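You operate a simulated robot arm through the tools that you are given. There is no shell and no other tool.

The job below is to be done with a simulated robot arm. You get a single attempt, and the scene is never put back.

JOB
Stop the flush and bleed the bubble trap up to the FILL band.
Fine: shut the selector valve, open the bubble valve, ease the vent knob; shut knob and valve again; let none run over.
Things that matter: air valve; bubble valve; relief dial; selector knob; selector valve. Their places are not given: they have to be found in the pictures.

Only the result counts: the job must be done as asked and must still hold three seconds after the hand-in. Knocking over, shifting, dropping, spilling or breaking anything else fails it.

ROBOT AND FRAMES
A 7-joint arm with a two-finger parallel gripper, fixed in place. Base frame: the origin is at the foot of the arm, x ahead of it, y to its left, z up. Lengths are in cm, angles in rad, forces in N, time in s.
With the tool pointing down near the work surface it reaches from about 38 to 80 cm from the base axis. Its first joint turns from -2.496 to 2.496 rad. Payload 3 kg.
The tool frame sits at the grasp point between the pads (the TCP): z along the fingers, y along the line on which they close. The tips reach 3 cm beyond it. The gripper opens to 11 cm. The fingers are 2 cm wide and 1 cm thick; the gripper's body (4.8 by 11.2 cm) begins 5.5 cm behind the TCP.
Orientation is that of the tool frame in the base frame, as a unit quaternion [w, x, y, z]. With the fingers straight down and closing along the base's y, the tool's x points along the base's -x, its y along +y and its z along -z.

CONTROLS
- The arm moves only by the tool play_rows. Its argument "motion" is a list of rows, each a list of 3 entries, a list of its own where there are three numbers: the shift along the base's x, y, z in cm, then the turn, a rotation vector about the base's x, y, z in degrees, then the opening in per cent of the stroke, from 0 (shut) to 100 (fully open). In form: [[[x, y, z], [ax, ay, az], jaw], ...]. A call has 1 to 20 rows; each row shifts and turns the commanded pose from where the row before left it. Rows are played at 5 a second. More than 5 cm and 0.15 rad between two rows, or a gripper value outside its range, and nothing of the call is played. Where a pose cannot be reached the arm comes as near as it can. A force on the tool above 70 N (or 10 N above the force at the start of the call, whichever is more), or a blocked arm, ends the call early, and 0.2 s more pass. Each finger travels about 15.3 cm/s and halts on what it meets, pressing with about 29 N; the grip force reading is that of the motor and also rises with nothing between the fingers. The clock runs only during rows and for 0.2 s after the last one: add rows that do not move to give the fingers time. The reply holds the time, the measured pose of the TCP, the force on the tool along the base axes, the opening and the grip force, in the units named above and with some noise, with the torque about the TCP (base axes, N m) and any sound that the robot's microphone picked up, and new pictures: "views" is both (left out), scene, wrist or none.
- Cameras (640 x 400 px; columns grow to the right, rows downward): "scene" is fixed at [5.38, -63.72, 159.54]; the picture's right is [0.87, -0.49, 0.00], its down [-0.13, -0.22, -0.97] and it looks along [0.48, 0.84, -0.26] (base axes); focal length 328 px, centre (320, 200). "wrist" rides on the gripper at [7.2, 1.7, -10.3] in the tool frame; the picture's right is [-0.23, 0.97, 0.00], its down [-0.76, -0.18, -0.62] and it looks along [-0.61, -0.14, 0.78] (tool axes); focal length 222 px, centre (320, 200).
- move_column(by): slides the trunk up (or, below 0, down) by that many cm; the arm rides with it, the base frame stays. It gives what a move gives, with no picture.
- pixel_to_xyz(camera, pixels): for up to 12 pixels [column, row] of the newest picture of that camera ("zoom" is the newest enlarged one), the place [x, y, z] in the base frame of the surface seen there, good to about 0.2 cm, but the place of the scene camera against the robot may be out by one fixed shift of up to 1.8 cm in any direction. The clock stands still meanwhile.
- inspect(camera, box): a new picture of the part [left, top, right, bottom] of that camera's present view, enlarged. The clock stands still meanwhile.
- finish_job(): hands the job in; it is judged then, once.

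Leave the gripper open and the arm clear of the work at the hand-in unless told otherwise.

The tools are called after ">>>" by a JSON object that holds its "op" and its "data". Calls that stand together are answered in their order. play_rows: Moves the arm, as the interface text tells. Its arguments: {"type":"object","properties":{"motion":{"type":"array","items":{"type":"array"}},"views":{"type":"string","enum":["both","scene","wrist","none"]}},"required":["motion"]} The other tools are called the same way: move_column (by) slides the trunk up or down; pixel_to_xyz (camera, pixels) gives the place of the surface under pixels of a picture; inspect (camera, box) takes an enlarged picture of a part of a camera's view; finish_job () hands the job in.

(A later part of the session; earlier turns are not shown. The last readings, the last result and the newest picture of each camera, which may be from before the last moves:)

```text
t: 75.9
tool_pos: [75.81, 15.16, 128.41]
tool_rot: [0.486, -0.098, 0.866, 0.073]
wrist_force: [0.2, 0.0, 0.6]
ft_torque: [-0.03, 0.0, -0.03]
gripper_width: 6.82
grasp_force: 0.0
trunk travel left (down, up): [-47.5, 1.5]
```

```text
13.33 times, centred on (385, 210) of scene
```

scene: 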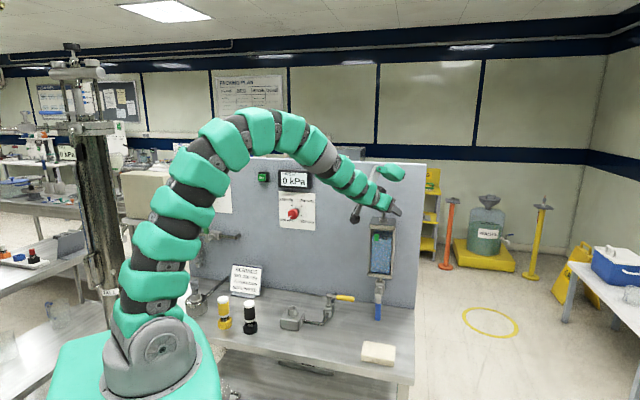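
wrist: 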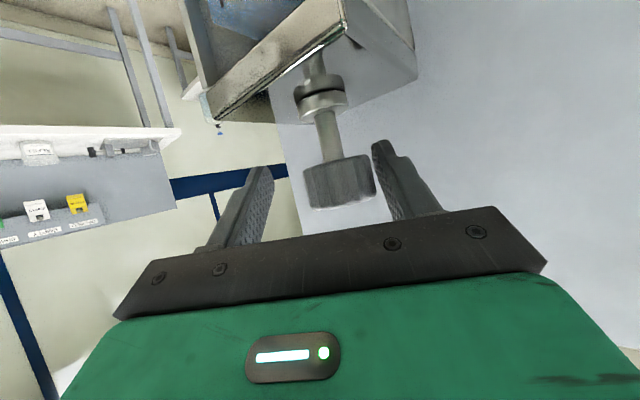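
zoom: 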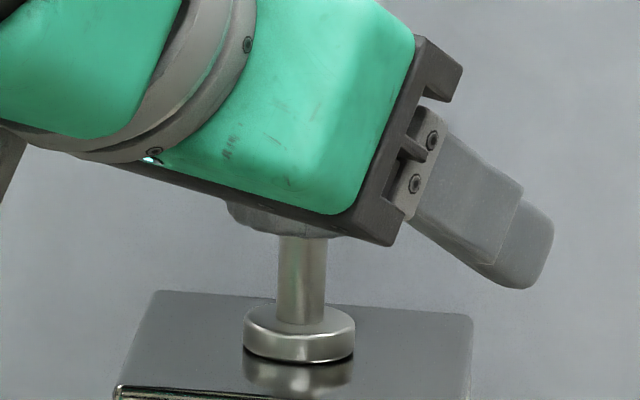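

The knob got nudged open again: the level rose to about 60% of the band in that second. I must close it now. I'm free and at (75.81, 15.16). In one quick call I'll recentre by +1.14 in y, grip, and turn anticlockwise steadily.

>>> {"op": "play_rows", "data": {"motion": [[[-0.16, 1.14, -0.08], [0, 0, 0], 50], [[0, 0, 0], [0, 0, 0], 22], [[0, 0, 0], [0, 0, 3], 15], [[0, 0, 0], [0, 0, 4], 15], [[0, 0, 0], [0, 0, 4], 15]]}}

>>> {"op": "inspect", "data": {"camera": "scene", "box": [368, 228, 396, 248]}}

>>> {"op": "inspect", "data": {"camera": "scene", "box": [365, 195, 405, 225]}}

```text
t: 77.1
tool_pos: [75.76, 16.16, 128.2]
tool_rot: [0.478, -0.181, 0.851, 0.121]
wrist_force: [-2.8, 1.8, -4.5]
ft_torque: [-0.74, 0.27, -0.04]
gripper_width: 3.74
grasp_force: 44.7
trunk travel left (down, up): [-47.5, 1.5]
```

scene: 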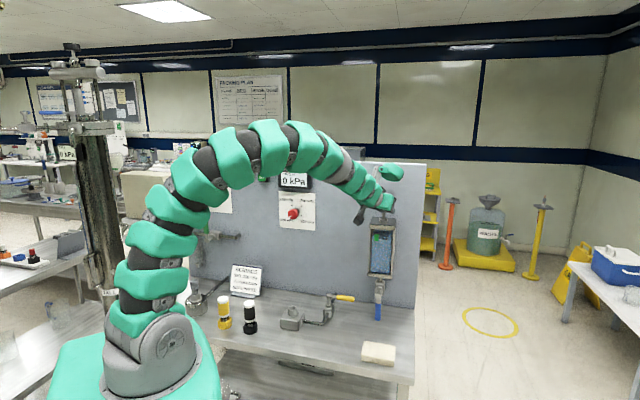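
wrist: 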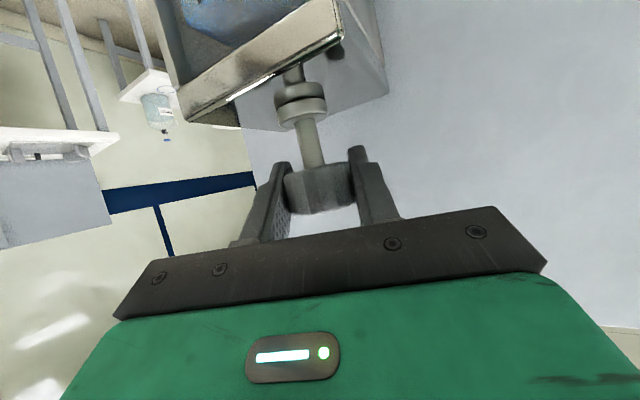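

```text
16.00 times, centred on (382, 238) of scene
```

zoom: 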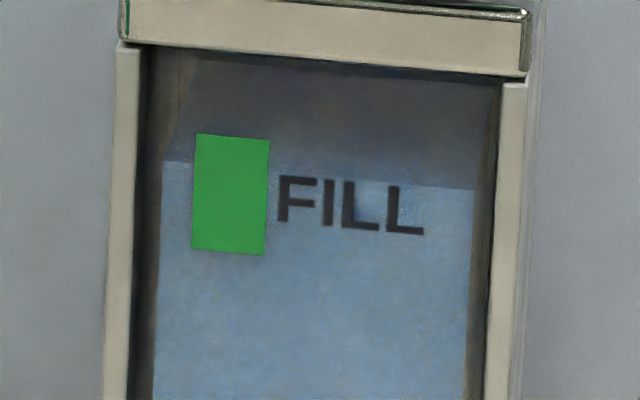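

```text
13.33 times, centred on (385, 210) of scene
```

zoom: 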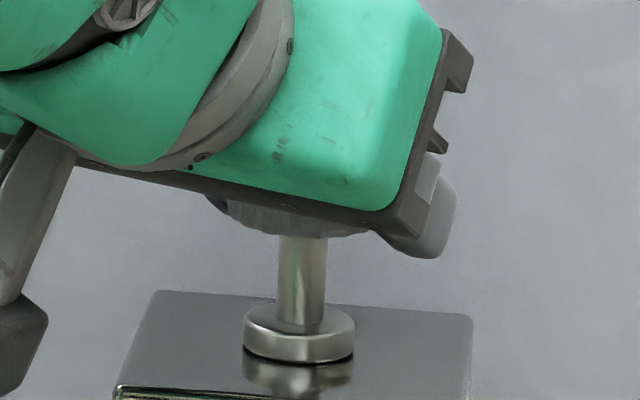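

It's gripped cleanly at 3.74 cm with low forces. The level's front edge is at about 73% of the band and slowing. I'll turn a further 7° anticlockwise and check that it has stopped.

>>> {"op": "play_rows", "data": {"motion": [[[0, 0, 0], [0, 0, 4], 15], [[0, 0, 0], [0, 0, 3], 15]], "views": "scene"}}

>>> {"op": "inspect", "data": {"camera": "scene", "box": [368, 228, 396, 248]}}

```text
t: 77.7
tool_pos: [75.67, 16.31, 128.27]
tool_rot: [0.469, -0.233, 0.838, 0.15]
wrist_force: [-4.8, -2.8, -11.6]
ft_torque: [-1.03, 0.08, 0.02]
gripper_width: 3.73
grasp_force: 45.0
trunk travel left (down, up): [-47.5, 1.5]
```

scene: 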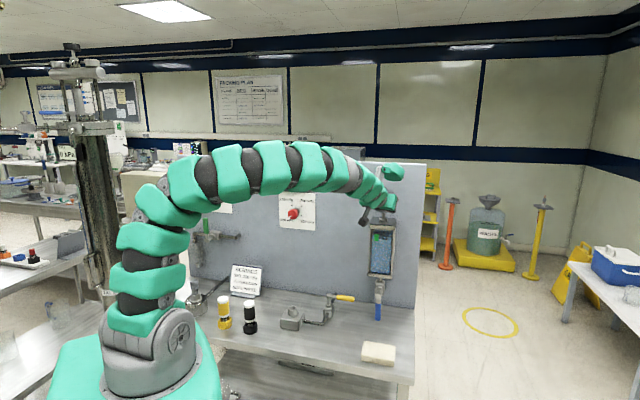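

```text
16.00 times, centred on (382, 238) of scene
```

zoom: 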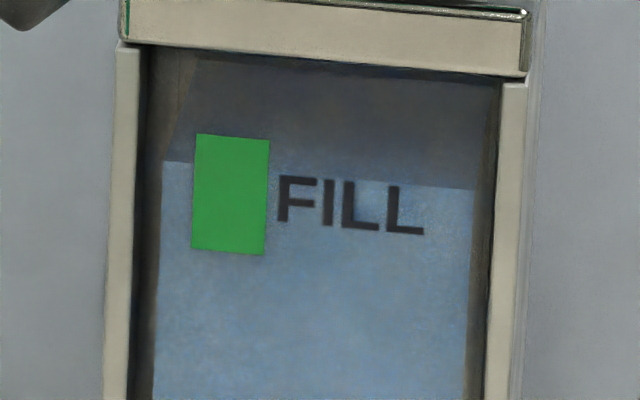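

The level is unchanged over this step, so the flow is stopped again at about 73% of the band, and anticlockwise turning works at slow speed. To shut the knob fully I need more swing room. I'll open, back straight out along the tool axis so I can't touch the knob, and reposition in free space.

>>> {"op": "play_rows", "data": {"motion": [[[0, 0, 0], [0, 0, 0], 40], [[0, 0, 0], [0, 0, 0], 65], [[0, 0, 0], [0, 0, 0], 65], [[-1.5, -0.9, 1.0], [0, 0, 0], 65], [[-2.2, -1.35, 1.5], [0, 0, 0], 65], [[-2.2, -1.35, 1.5], [0, 0, 0], 65], [[0, 0, 0], [0, 0, 0], 65]]}}

>>> {"op": "inspect", "data": {"camera": "scene", "box": [365, 195, 405, 225]}}

>>> {"op": "inspect", "data": {"camera": "scene", "box": [368, 228, 396, 248]}}

```text
t: 79.3
tool_pos: [69.74, 12.68, 132.4]
tool_rot: [0.469, -0.233, 0.839, 0.15]
wrist_force: [0.7, 0.1, -0.2]
ft_torque: [-0.03, 0.0, 0.0]
gripper_width: 7.16
grasp_force: 0.0
trunk travel left (down, up): [-47.5, 1.5]
```

scene: 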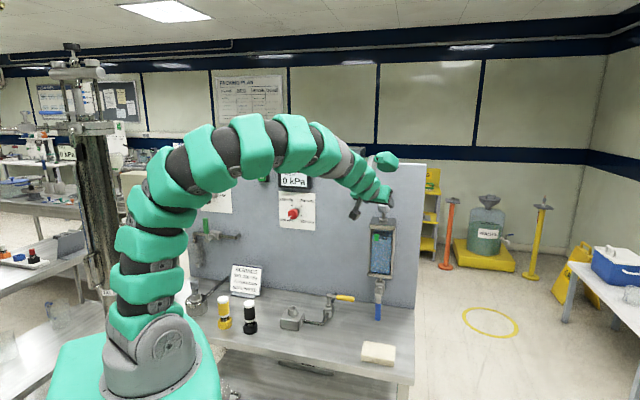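
wrist: 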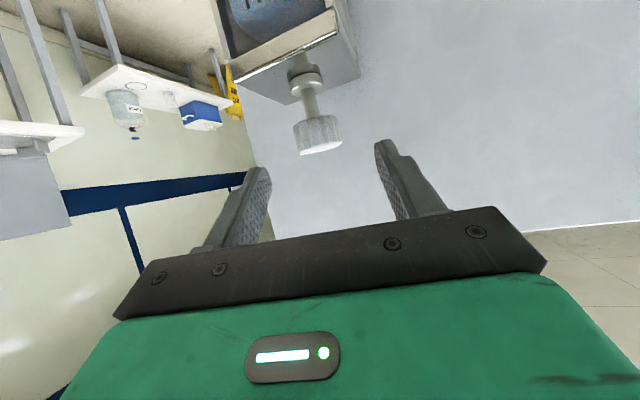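

```text
13.33 times, centred on (385, 210) of scene
```

zoom: 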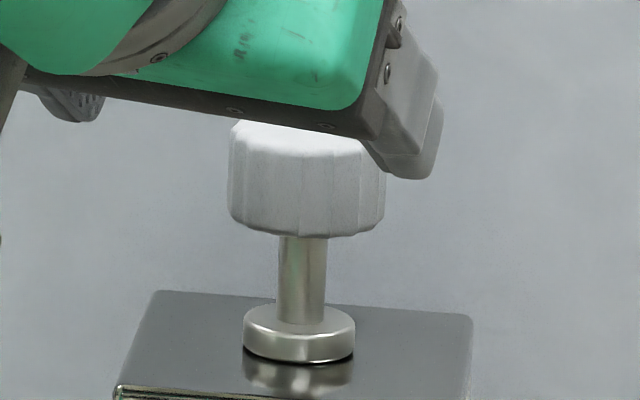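

```text
16.00 times, centred on (382, 238) of scene
```

zoom: 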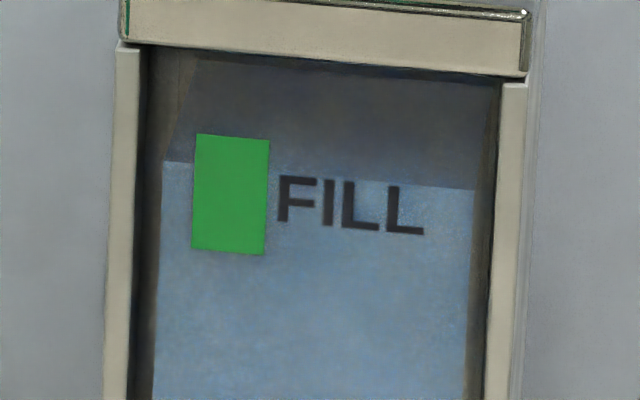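

Knob released and the level is steady at 73% of the band. Now in free space I'll back off a bit more and swing the hand slowly (3.8° per row) to approach the knob from azimuth -30°.

>>> {"op": "play_rows", "data": {"motion": [[[-2.5, 0.5, 1.0], [0, 0, 0], 65], [[-2.5, 0.5, 1.0], [0, 0, 0], 65], [[0.12, 0.49, 0], [0, 0, -3.8], 65], [[0.12, 0.49, 0], [0, 0, -3.8], 65], [[0.12, 0.49, 0], [0, 0, -3.8], 65], [[0.12, 0.49, 0], [0, 0, -3.8], 65], [[0.12, 0.49, 0], [0, 0, -3.8], 65], [[0.12, 0.49, 0], [0, 0, -3.8], 65], [[0.12, 0.49, 0], [0, 0, -3.8], 65], [[0.12, 0.49, 0], [0, 0, -3.8], 65], [[0.12, 0.49, 0], [0, 0, -3.8], 65], [[0.12, 0.49, 0], [0, 0, -3.8], 65], [[0.12, 0.49, 0], [0, 0, -3.8], 65], [[0.12, 0.49, 0], [0, 0, -3.8], 65], [[0.12, 0.49, 0], [0, 0, -3.8], 65], [[0.12, 0.49, 0], [0, 0, -3.8], 65], [[0.12, 0.49, 0], [0, 0, -3.8], 65], [[0.12, 0.49, 0], [0, 0, -3.8], 65], [[0, 0, 0], [0, 0, 0], 65]]}}

>>> {"op": "inspect", "data": {"camera": "scene", "box": [365, 195, 405, 225]}}

>>> {"op": "inspect", "data": {"camera": "scene", "box": [368, 228, 396, 248]}}

```text
t: 83.3
tool_pos: [66.77, 21.47, 134.2]
tool_rot: [0.48, 0.224, 0.841, -0.109]
wrist_force: [0.4, 0.1, -0.3]
ft_torque: [0.0, 0.01, 0.03]
gripper_width: 7.16
grasp_force: 0.1
trunk travel left (down, up): [-47.5, 1.5]
```

scene: 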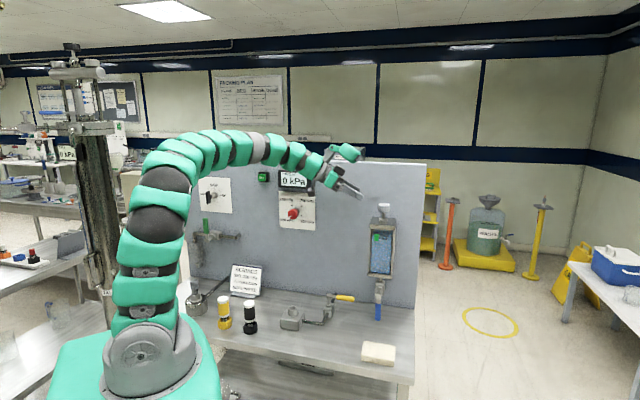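
wrist: 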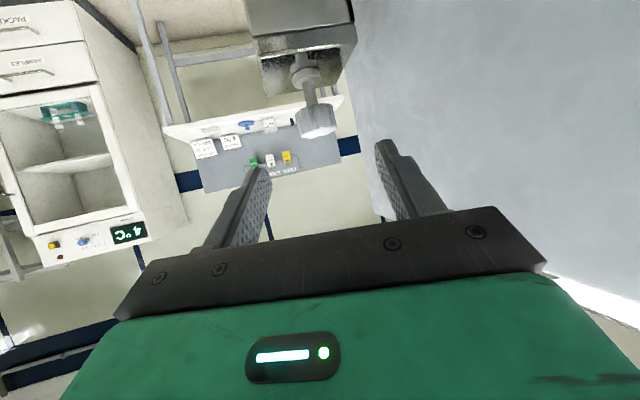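

```text
13.33 times, centred on (385, 210) of scene
```

zoom: 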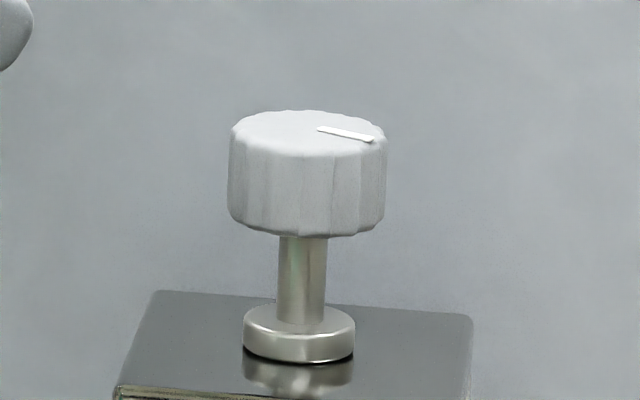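

```text
16.00 times, centred on (382, 238) of scene
```

zoom: 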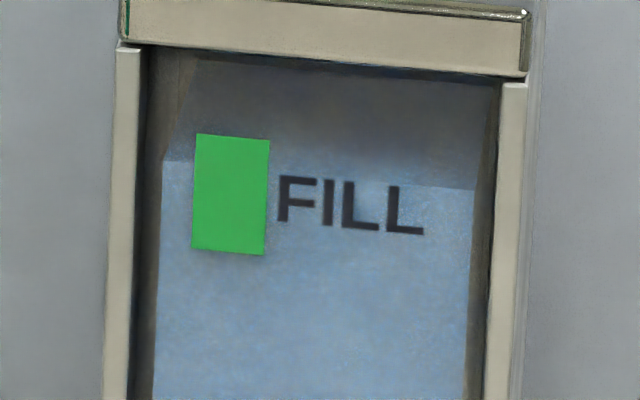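

The pointer mark now runs from (318,128) to (374,139), the same as it did at about 25° clockwise earlier. So the knob needs about 25° more anticlockwise to reach its shut stop, and the level is steady. I'll slide in around it with the jaw open.

>>> {"op": "play_rows", "data": {"motion": [[[0, -0.5, 0.1], [0, 0, 0], 65], [[2.22, -1.165, -1.5], [0, 0, 0], 65], [[2.22, -1.165, -1.5], [0, 0, 0], 65], [[2.22, -1.165, -1.5], [0, 0, 0], 65], [[2.22, -1.165, -1.5], [0, 0, 0], 65], [[0, 0, 0], [0, 0, 0], 65], [[0, 0, 0], [0, 0, 0], 65]]}}

>>> {"op": "inspect", "data": {"camera": "wrist", "box": [220, 60, 440, 240]}}

```text
t: 84.9
tool_pos: [75.51, 16.36, 128.4]
tool_rot: [0.48, 0.223, 0.842, -0.108]
wrist_force: [0.3, -0.1, 0.2]
ft_torque: [0.01, 0.01, 0.03]
gripper_width: 7.13
grasp_force: 0.0
trunk travel left (down, up): [-47.5, 1.5]
```

scene: 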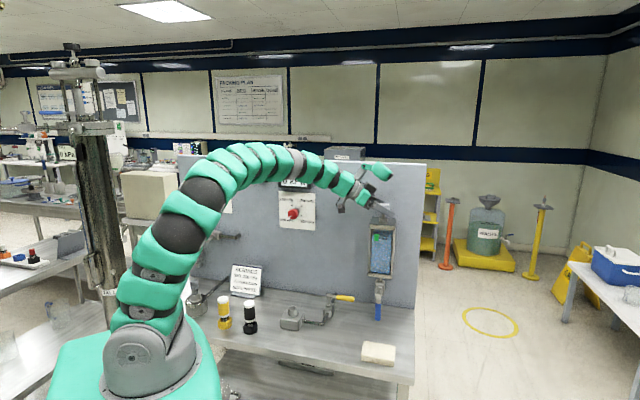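
wrist: 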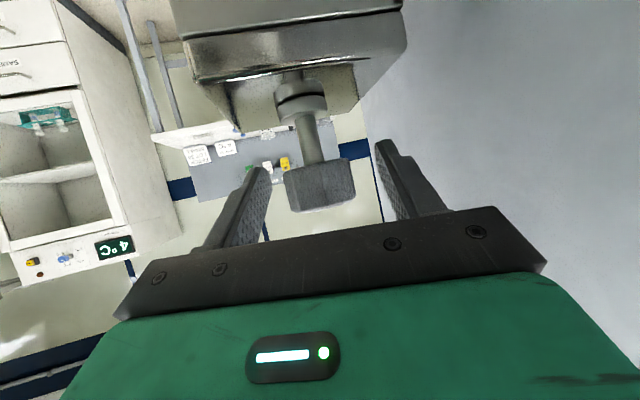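

```text
2.22 times, centred on (330, 150) of wrist
```

zoom: 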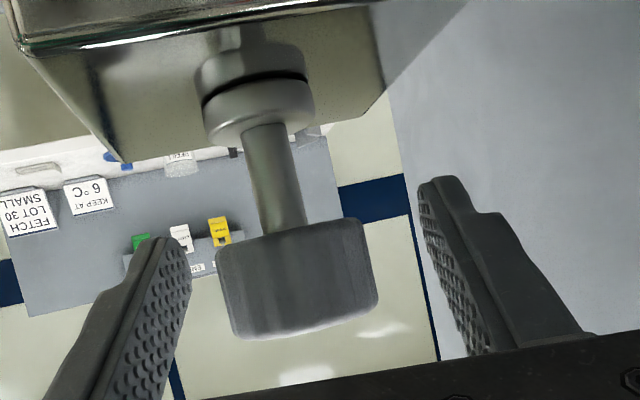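

It's well centred. I'll grip and turn 15° anticlockwise slowly, watching the torque and the level.

>>> {"op": "play_rows", "data": {"motion": [[[0.1, -0.05, -0.03], [0, 0, 0], 45], [[0, 0, 0], [0, 0, 0], 25], [[0, 0, 0], [0, 0, 0], 15], [[0, 0, 0], [0, 0, 3], 15], [[0, 0, 0], [0, 0, 3], 15], [[0, 0, 0], [0, 0, 3], 15], [[0, 0, 0], [0, 0, 3], 15], [[0, 0, 0], [0, 0, 3], 15], [[0, 0, 0], [0, 0, 0], 15]]}}

>>> {"op": "inspect", "data": {"camera": "scene", "box": [365, 195, 405, 225]}}

>>> {"op": "inspect", "data": {"camera": "scene", "box": [368, 228, 396, 248]}}

```text
t: 86.9
tool_pos: [75.61, 16.16, 128.4]
tool_rot: [0.49, 0.113, 0.863, -0.045]
wrist_force: [1.4, -2.4, 6.6]
ft_torque: [-0.93, 0.58, 0.06]
gripper_width: 3.75
grasp_force: 44.7
trunk travel left (down, up): [-47.5, 1.5]
```

scene: 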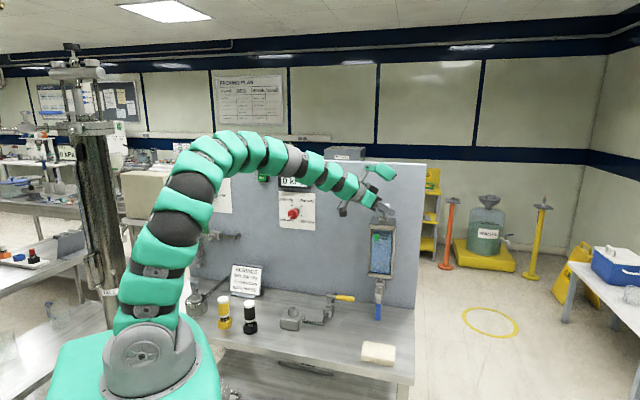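
wrist: 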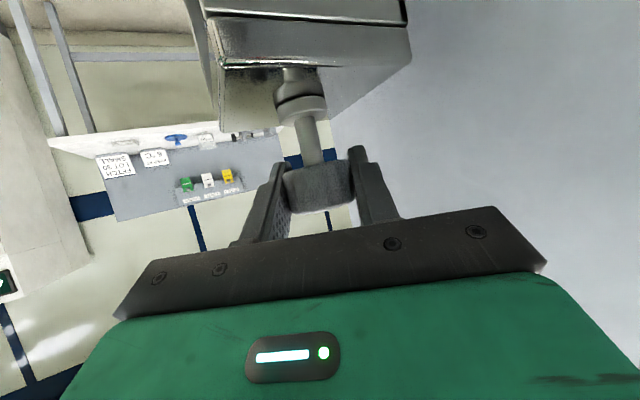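

```text
13.33 times, centred on (385, 210) of scene
```

zoom: 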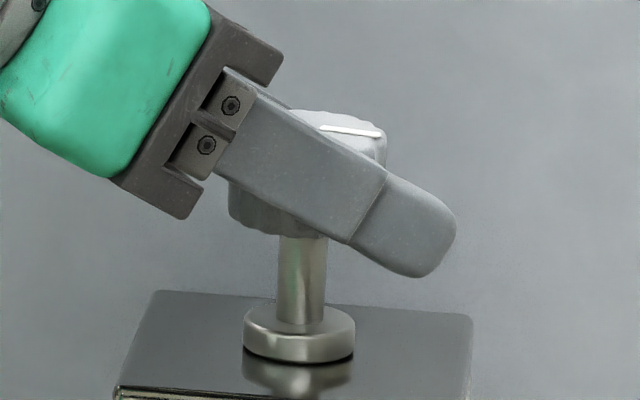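

```text
16.00 times, centred on (382, 238) of scene
```

zoom: 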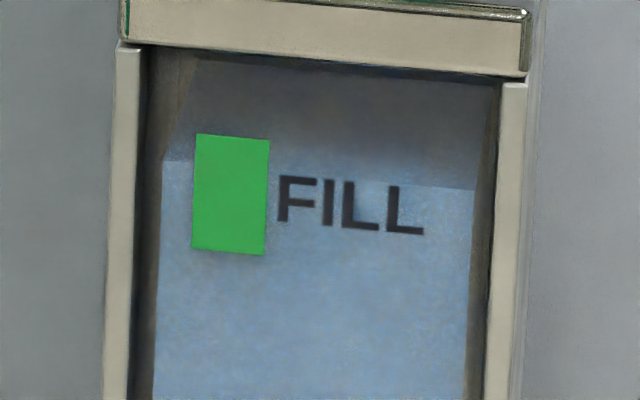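

The mark has come back to about 10° from its shut position, with no torque and a steady level. I'll go on anticlockwise 12° until I feel the stop.

>>> {"op": "play_rows", "data": {"motion": [[[0, 0, 0], [0, 0, 3], 15], [[0, 0, 0], [0, 0, 3], 15], [[0, 0, 0], [0, 0, 3], 15], [[0, 0, 0], [0, 0, 3], 15], [[0, 0, 0], [0, 0, 0], 15]], "views": "scene"}}

>>> {"op": "inspect", "data": {"camera": "scene", "box": [365, 195, 405, 225]}}

>>> {"op": "inspect", "data": {"camera": "scene", "box": [368, 228, 396, 248]}}

```text
t: 88.1
tool_pos: [75.68, 16.22, 128.2]
tool_rot: [0.492, 0.021, 0.87, 0.007]
wrist_force: [2.3, -2.9, 6.2]
ft_torque: [-0.95, 0.0, 0.03]
gripper_width: 3.73
grasp_force: 45.4
trunk travel left (down, up): [-47.5, 1.5]
```

scene: 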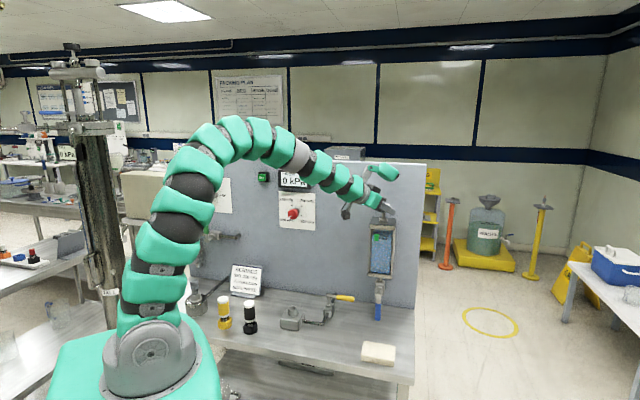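

```text
13.33 times, centred on (385, 210) of scene
```

zoom: 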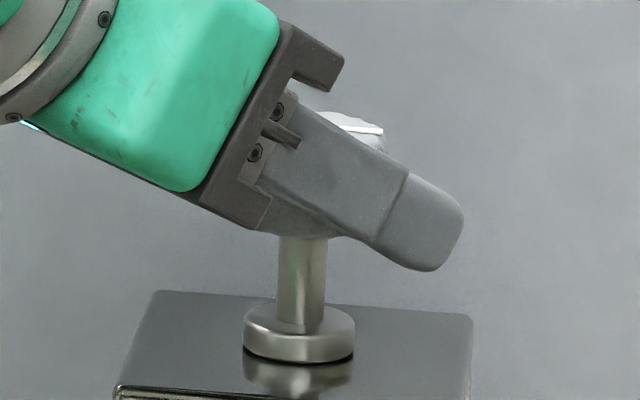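

```text
16.00 times, centred on (382, 238) of scene
```

zoom: 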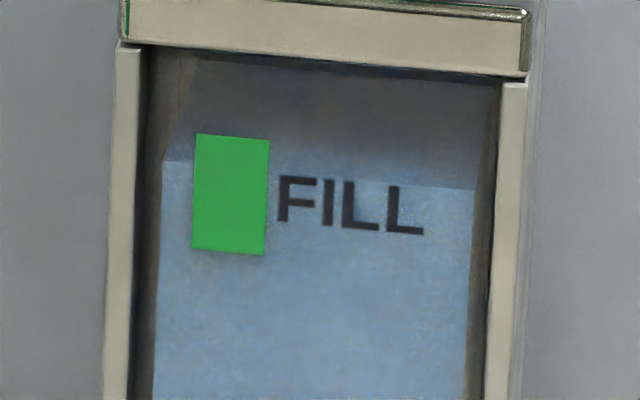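

No stop felt yet; the mark's tip is at (383,130), right about the original place. I'll go 6° further to find the stop.

>>> {"op": "play_rows", "data": {"motion": [[[0, 0, 0], [0, 0, 2], 15], [[0, 0, 0], [0, 0, 2], 15], [[0, 0, 0], [0, 0, 2], 15], [[0, 0, 0], [0, 0, 0], 15]], "views": "scene"}}

>>> {"op": "inspect", "data": {"camera": "scene", "box": [365, 195, 405, 225]}}

```text
t: 89.1
tool_pos: [75.55, 16.16, 128.26]
tool_rot: [0.491, -0.025, 0.87, 0.032]
wrist_force: [0.7, -1.2, 5.4]
ft_torque: [-0.96, 0.88, -0.94]
gripper_width: 3.74
grasp_force: 45.0
trunk travel left (down, up): [-47.5, 1.5]
```

scene: 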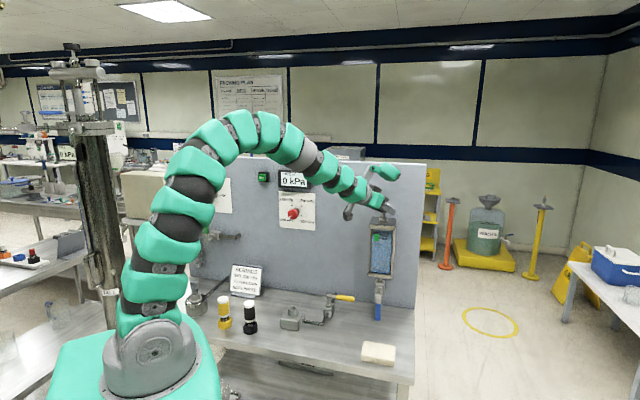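

```text
13.33 times, centred on (385, 210) of scene
```

zoom: 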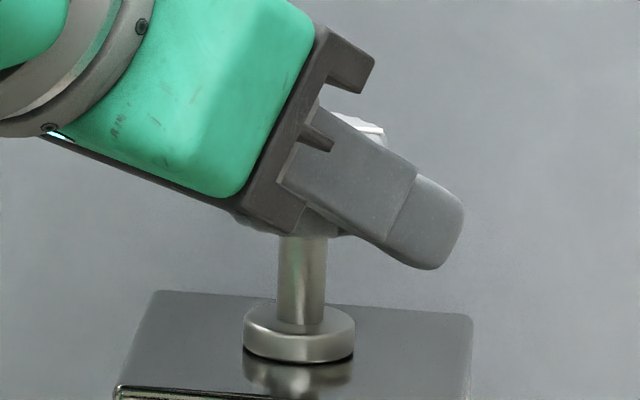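

The torque is -0.94 N·m, so the knob is hard against its shut stop. I'll open and back straight out along the tool axis, then verify the mark and the level.

>>> {"op": "play_rows", "data": {"motion": [[[0, 0, 0], [0, 0, 0], 40], [[0, 0, 0], [0, 0, 0], 65], [[0, 0, 0], [0, 0, 0], 65], [[-1.7, -0.1, 1.0], [0, 0, 0], 65], [[-3.4, -0.2, 2.0], [0, 0, 0], 65], [[-3.4, -0.2, 2.0], [0, 0, 0], 65], [[-3.4, 0, 1.0], [0, 0, 0], 65], [[0, 0, 0], [0, 0, 0], 65]]}}

>>> {"op": "inspect", "data": {"camera": "scene", "box": [365, 195, 405, 225]}}

>>> {"op": "inspect", "data": {"camera": "scene", "box": [368, 228, 396, 248]}}

```text
t: 90.9
tool_pos: [63.6, 15.77, 134.42]
tool_rot: [0.491, -0.024, 0.87, 0.032]
wrist_force: [0.0, -0.4, 0.6]
ft_torque: [0.0, -0.03, 0.02]
gripper_width: 7.15
grasp_force: 0.1
trunk travel left (down, up): [-47.5, 1.5]
```

scene: 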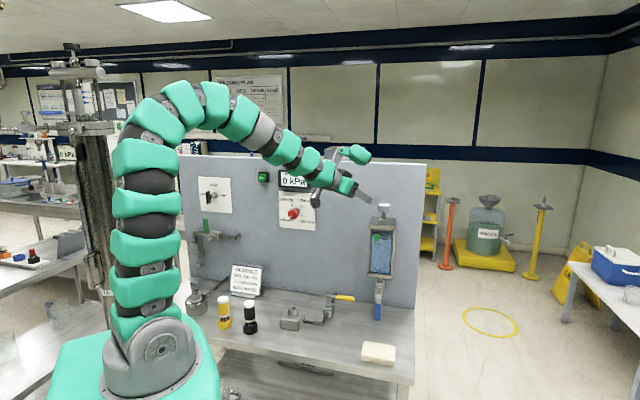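
wrist: 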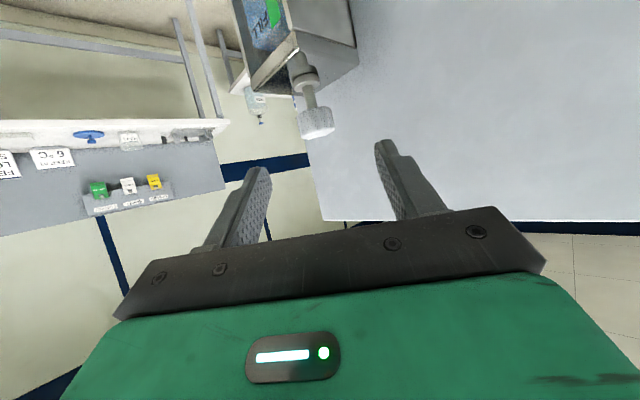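

```text
13.33 times, centred on (385, 210) of scene
```

zoom: 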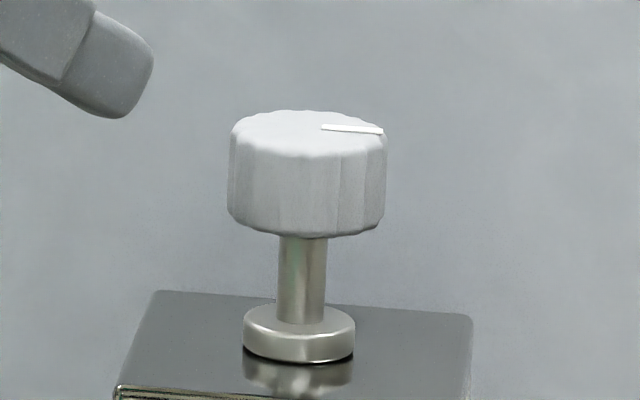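

```text
16.00 times, centred on (382, 238) of scene
```

zoom: 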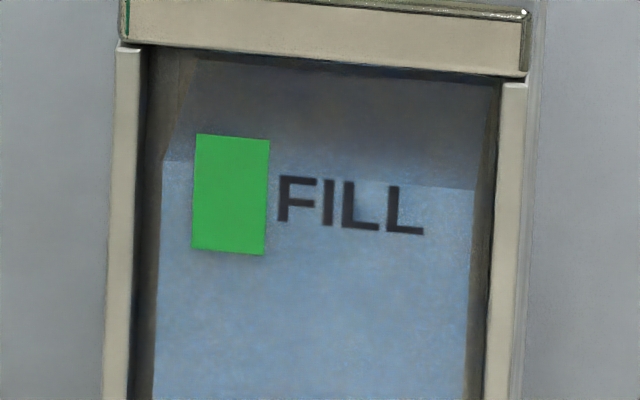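

The knob mark is exactly where it started, at (322,127)-(383,130), and the level sits still inside the band. Last is shutting the bubble valve. I'll back away, close the jaw and turn the tool slowly to face the panel again (azimuth 45°) in free space.

>>> {"op": "play_rows", "data": {"motion": [[[-2, -3.5, -1], [0, 0, 0], 40], [[-2, -3.5, -1], [0, 0, 0], 10], [[-2, -3.5, -1], [0, 0, 0], 0], [[0, 0, -1], [0, 0, 3.5], 0], [[0, 0, -1], [0, 0, 3.5], 0], [[0, 0, -1], [0, 0, 3.5], 0], [[0, 0, -1], [0, 0, 3.5], 0], [[0, 0, -1], [0, 0, 3.5], 0], [[0, 0, -1], [0, 0, 3.5], 0], [[0, 0, -1], [0, 0, 3.5], 0], [[0, 0, -1], [0, 0, 3.5], 0], [[0, 0, -1], [0, 0, 3.5], 0], [[0, 0, -1], [0, 0, 3.5], 0], [[0, 0, -1], [0, 0, 3.5], 0], [[0, 0, -1], [0, 0, 3.5], 0], [[0, 0, 0], [0, 0, 0], 0]]}}

>>> {"op": "inspect", "data": {"camera": "scene", "box": [300, 230, 420, 370]}}

```text
t: 94.3
tool_pos: [57.41, 5.08, 119.85]
tool_rot: [0.442, -0.307, 0.822, 0.187]
wrist_force: [0.0, 1.1, -0.2]
ft_torque: [0.03, -0.01, 0.01]
gripper_width: 0.0
grasp_force: 29.0
out of reach, approached as far as the arm can: row 14, 15
trunk travel left (down, up): [-47.5, 1.5]
```

scene: 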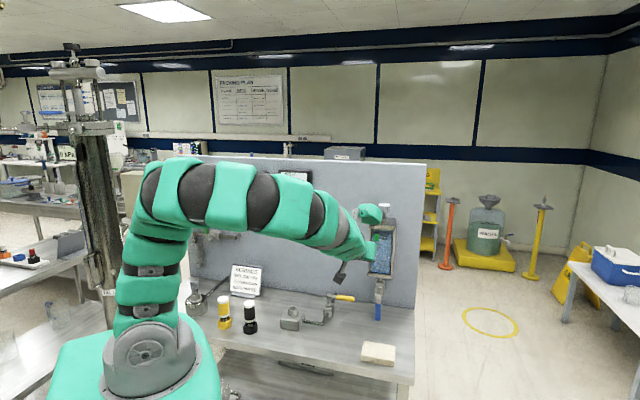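
wrist: 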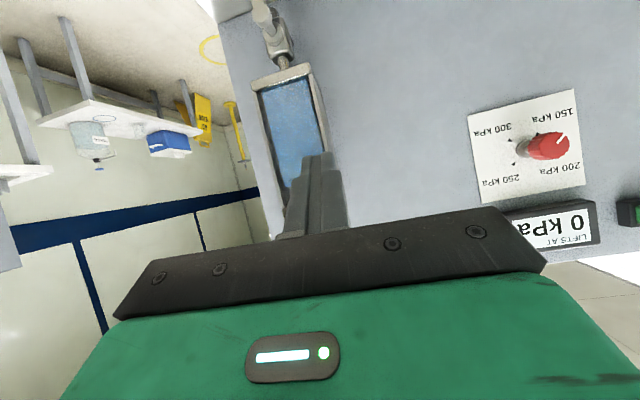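

```text
2.86 times, centred on (360, 300) of scene
```

zoom: 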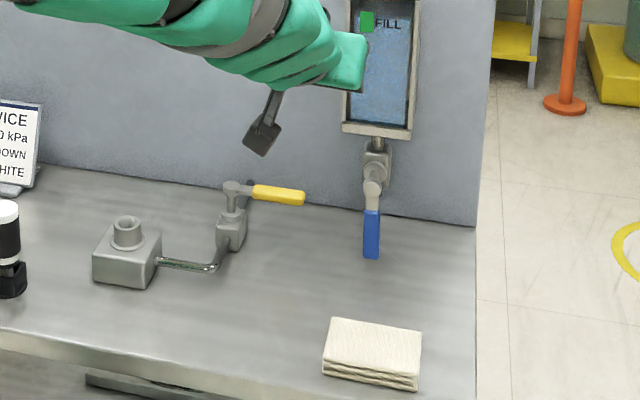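

The blue lever hangs straight down at scene (378,312) and the cloth lies in front of it. Before lowering I'll check where the yellow grip ends, so my left-side approach doesn't touch it.

>>> {"op": "pixel_to_xyz", "data": {"camera": "scene", "pixels": [[353, 299], [340, 297], [378, 312], [377, 304], [378, 317], [377, 297], [362, 348], [392, 355], [375, 349], [363, 357]]}}

```text
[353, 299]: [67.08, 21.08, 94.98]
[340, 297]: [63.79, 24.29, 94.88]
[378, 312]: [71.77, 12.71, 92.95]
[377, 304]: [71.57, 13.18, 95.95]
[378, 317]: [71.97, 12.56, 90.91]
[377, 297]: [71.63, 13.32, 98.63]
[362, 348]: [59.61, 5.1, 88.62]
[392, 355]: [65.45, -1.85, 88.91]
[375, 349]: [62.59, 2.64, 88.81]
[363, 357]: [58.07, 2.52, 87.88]
```

The yellow grip ends at s≈33, and my peg will come in at s≈38, so it clears by about 4 cm. The cloth top is z≈88.4, below the camera. I'll lower in front of the bench to lever height.

>>> {"op": "play_rows", "data": {"motion": [[[0.48, 0.18, -4], [0, 0, 0], 0], [[0.48, 0.18, -4], [0, 0, 0], 0], [[0.48, 0.18, -4], [0, 0, 0], 0], [[0.48, 0.18, -4], [0, 0, 0], 0], [[0.48, 0.18, -4], [0, 0, 0], 0], [[0.48, 0.18, -4], [0, 0, 0], 0], [[0, 0, 0], [0, 0, 0], 0]]}}

>>> {"op": "inspect", "data": {"camera": "scene", "box": [300, 230, 420, 370]}}

```text
t: 95.9
tool_pos: [61.36, 4.77, 98.36]
tool_rot: [0.44, -0.309, 0.822, 0.189]
wrist_force: [1.8, 0.9, -1.0]
ft_torque: [0.02, 0.0, -0.03]
gripper_width: 0.02
grasp_force: 28.9
out of reach, approached as far as the arm can: row 2, 3, 4, 5, 6
trunk travel left (down, up): [-47.5, 1.5]
```

scene: 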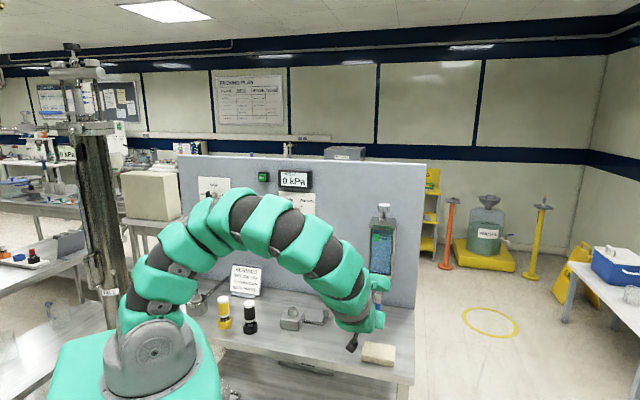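
wrist: 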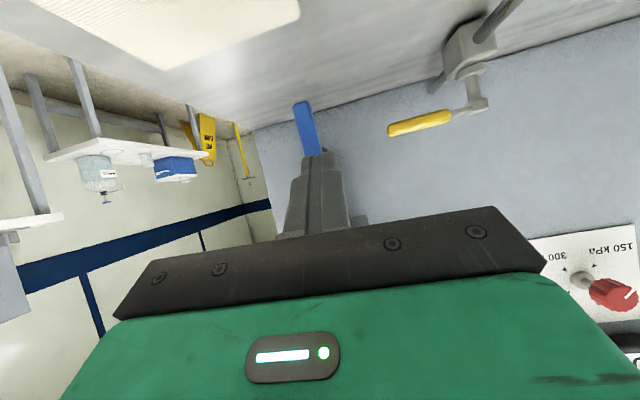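

```text
2.86 times, centred on (360, 300) of scene
```

zoom: 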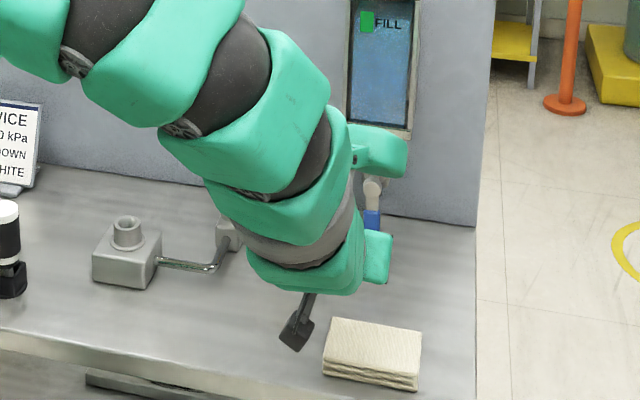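

I'm at s≈40, d≈46.8, z≈98, with the blue lever straight ahead in the wrist view at (305,125). I'll move slightly left first, then forward, so the peg ends up just left of the hanging lever.

>>> {"op": "play_rows", "data": {"motion": [[[0.9, 2.6, -0.6], [0, 0, 0], 0], [[1.4, 2.4, -0.8], [0, 0, 0], 0], [[2.25, 2.19, -0.9], [0, 0, 0], 0], [[2.25, 2.19, -0.9], [0, 0, 0], 0], [[0, 0, 0], [0, 0, 0], 0]]}}

>>> {"op": "inspect", "data": {"camera": "wrist", "box": [220, 0, 460, 220]}}

>>> {"op": "inspect", "data": {"camera": "scene", "box": [300, 230, 420, 370]}}

```text
t: 97.1
tool_pos: [68.84, 13.62, 95.32]
tool_rot: [0.444, -0.306, 0.822, 0.186]
wrist_force: [-34.5, -23.3, 0.9]
ft_torque: [2.75, -4.06, -0.3]
gripper_width: 0.01
grasp_force: 29.1
out of reach, approached as far as the arm can: row 1
trunk travel left (down, up): [-47.5, 1.5]
```

scene: 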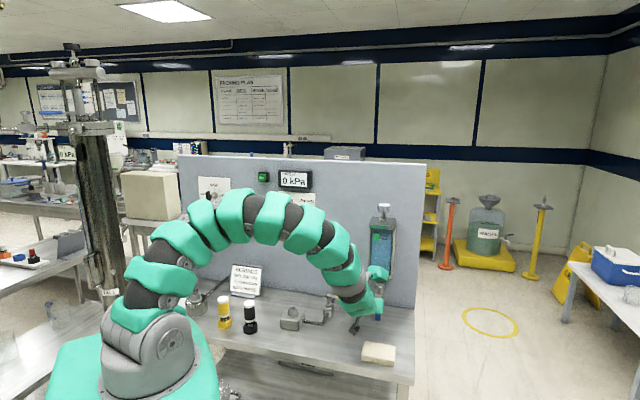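
wrist: 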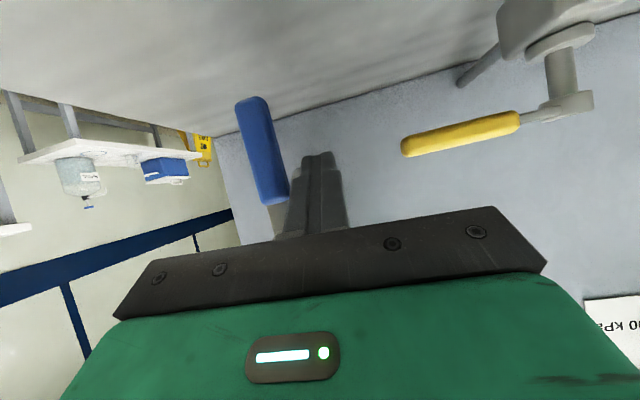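

```text
1.82 times, centred on (340, 110) of wrist
```

zoom: 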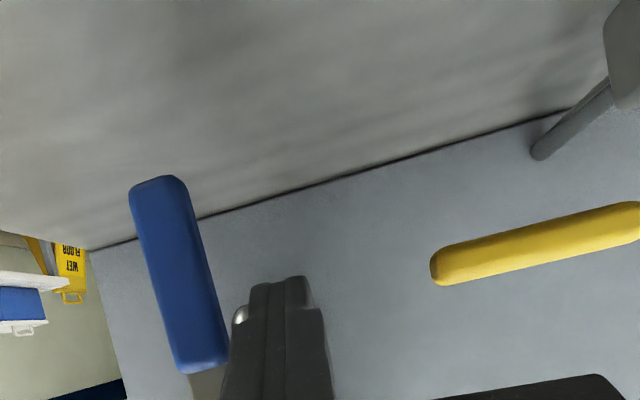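

```text
2.86 times, centred on (360, 300) of scene
```

zoom: 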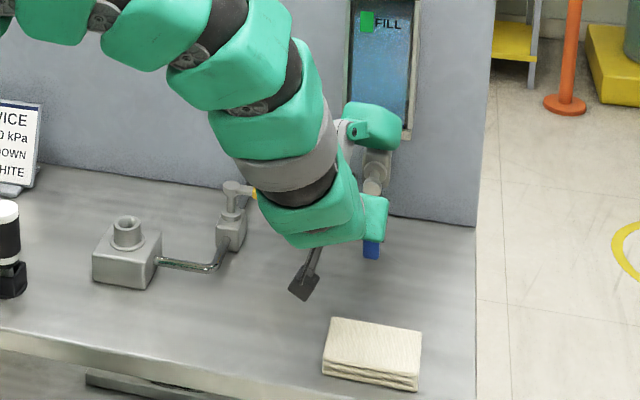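

A force of 41 N back toward me, with a torque arm of about 12 cm, means the block above the hand is touching the trap's front frame. I'll back off 2 cm at once and steepen the tool slightly so the block clears, then check the trap.

>>> {"op": "play_rows", "data": {"motion": [[[-0.8, -0.8, 0], [0, 0, 0], 0], [[-0.8, -0.8, 0], [0, 0, 0], 0], [[0, 0, 0], [1.6, -1.6, 0], 0], [[0, 0, 0], [1.6, -1.6, 0], 0], [[0, 0, 0], [0, 0, 0], 0]]}}

>>> {"op": "inspect", "data": {"camera": "scene", "box": [350, 195, 420, 330]}}

>>> {"op": "inspect", "data": {"camera": "wrist", "box": [220, 0, 460, 220]}}

```text
t: 98.3
tool_pos: [67.37, 12.31, 95.23]
tool_rot: [0.474, -0.3, 0.803, 0.2]
wrist_force: [0.6, 0.1, 0.0]
ft_torque: [0.03, 0.03, -0.01]
gripper_width: 0.03
grasp_force: 28.9
trunk travel left (down, up): [-47.5, 1.5]
```

scene: 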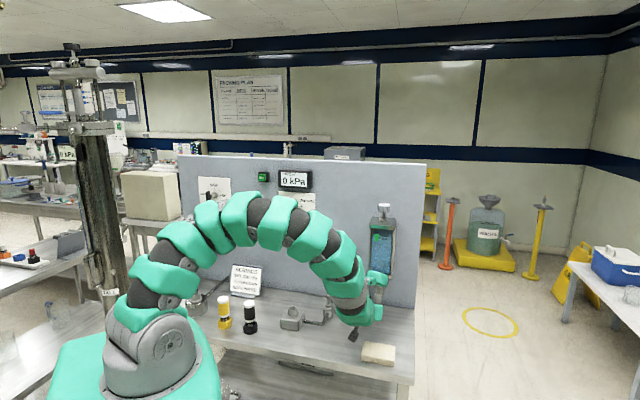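
wrist: 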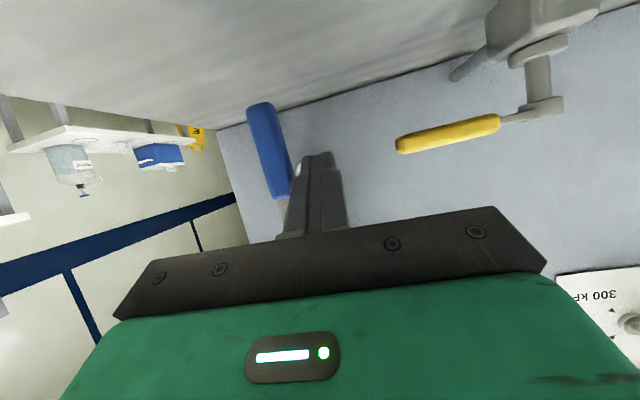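

```text
2.96 times, centred on (385, 262) of scene
```

zoom: 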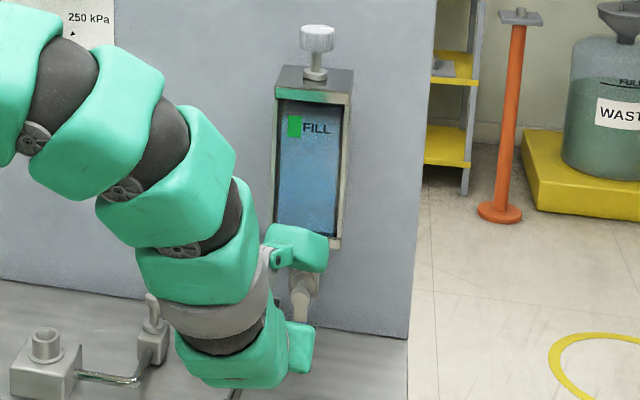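

```text
1.82 times, centred on (340, 110) of wrist
```

zoom: 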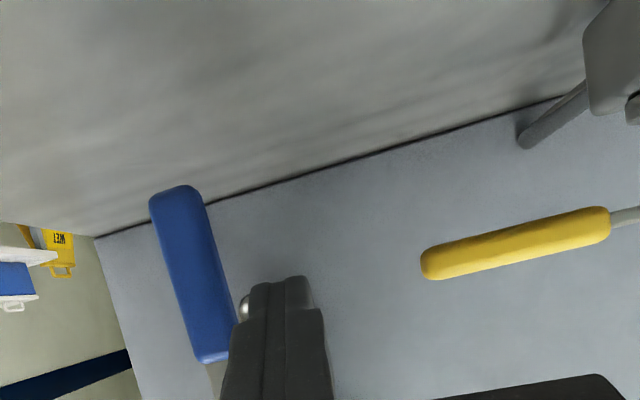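

The trap looks intact, the level is unchanged and the force is zero. At this depth (d≈57) the block clears the trap by about 2 cm. I'll move forward 0.7 cm and push the lever's left side toward the right, along its arc, to about 45°.

>>> {"op": "play_rows", "data": {"motion": [[[0.5, 0.5, -0.2], [0, 0, 0], 0], [[0.75, -0.75, -0.1], [0, 0, 0], 0], [[0.45, -0.45, -0.22], [0, 0, 0], 0], [[0.45, -0.45, -0.22], [0, 0, 0], 0], [[0.46, -0.46, 0], [0, 0, 0], 0], [[0.46, -0.46, 0], [0, 0, 0], 0], [[0.5, -0.5, 0.08], [0, 0, 0], 0], [[0.5, -0.5, 0.08], [0, 0, 0], 0], [[0, 0, 0], [0, 0, 0], 0]]}}

>>> {"op": "inspect", "data": {"camera": "wrist", "box": [220, 0, 460, 220]}}

>>> {"op": "inspect", "data": {"camera": "scene", "box": [350, 195, 420, 330]}}

```text
t: 100.3
tool_pos: [71.46, 9.12, 94.63]
tool_rot: [0.473, -0.3, 0.804, 0.2]
wrist_force: [-2.0, 1.3, -0.5]
ft_torque: [0.01, 0.02, 0.06]
gripper_width: 0.0
grasp_force: 29.4
trunk travel left (down, up): [-47.5, 1.5]
```

scene: 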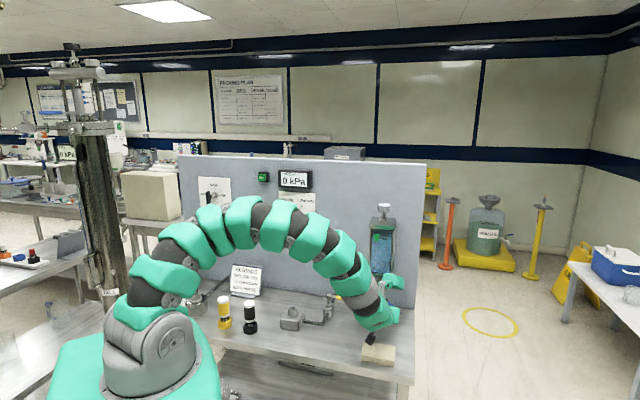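
wrist: 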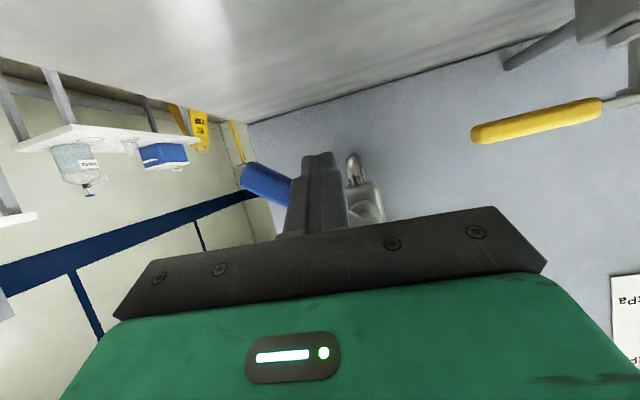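

```text
1.82 times, centred on (340, 110) of wrist
```

zoom: 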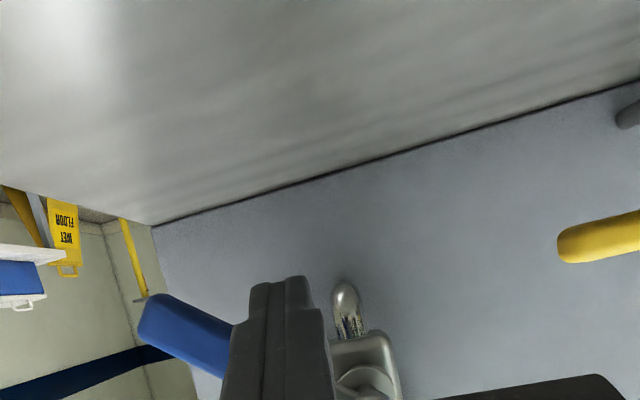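

```text
2.96 times, centred on (385, 262) of scene
```

zoom: 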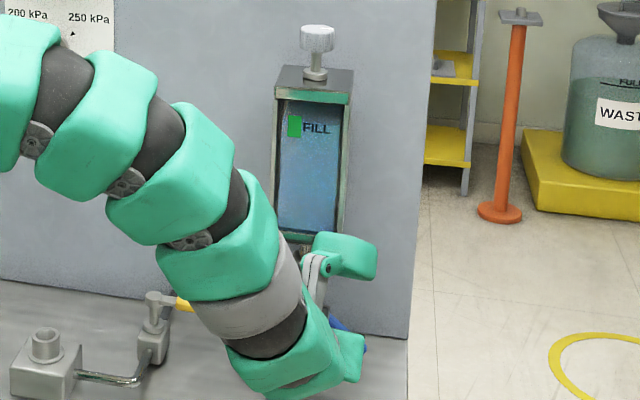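

The lever has come up to about 55° from vertical with almost no force and the block clears the trap. I'll continue along the arc toward horizontal.

>>> {"op": "play_rows", "data": {"motion": [[[0.5, -0.5, 0.22], [0, 0, 0], 0], [[0.5, -0.5, 0.28], [0, 0, 0], 0], [[0.5, -0.5, 0.5], [0, 0, 0], 0], [[0.48, -0.48, 0.5], [0, 0, 0], 0], [[0.4, -0.4, 0.5], [0, 0, 0], 0], [[0.3, -0.3, 0.5], [0, 0, 0], 0], [[0, 0, 0], [0, 0, 0], 0]]}}

>>> {"op": "inspect", "data": {"camera": "wrist", "box": [220, 0, 460, 220]}}

>>> {"op": "inspect", "data": {"camera": "scene", "box": [350, 195, 420, 330]}}

```text
t: 101.9
tool_pos: [74.11, 6.52, 97.12]
tool_rot: [0.473, -0.3, 0.804, 0.201]
wrist_force: [0.0, -0.6, -0.4]
ft_torque: [-0.01, -0.04, 0.0]
gripper_width: 0.0
grasp_force: 28.9
trunk travel left (down, up): [-47.5, 1.5]
```

scene: 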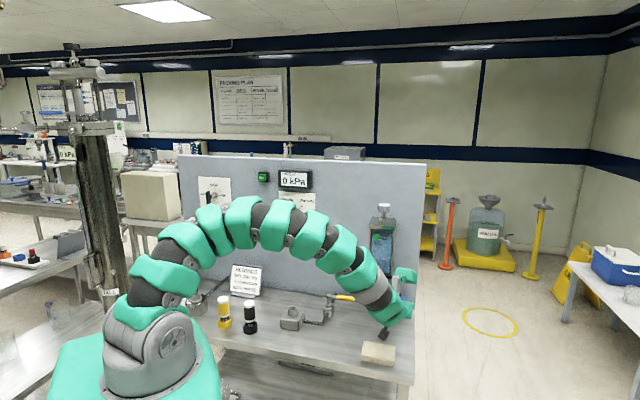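
wrist: 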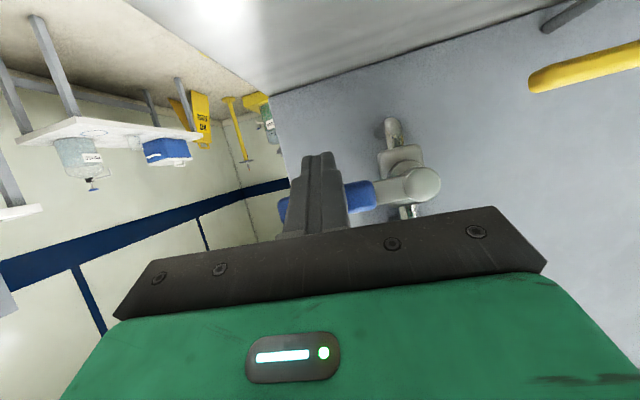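

```text
1.82 times, centred on (340, 110) of wrist
```

zoom: 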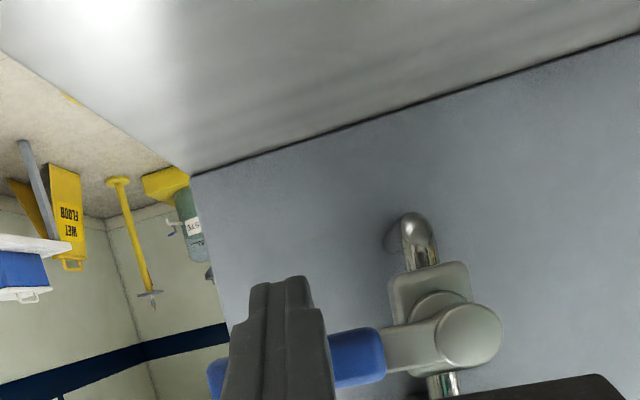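

```text
2.96 times, centred on (385, 262) of scene
```

zoom: 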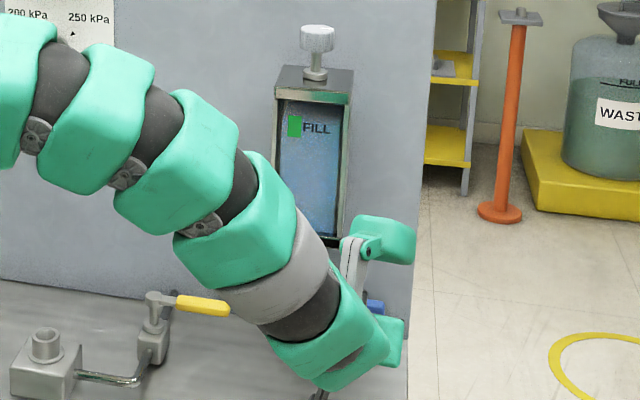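

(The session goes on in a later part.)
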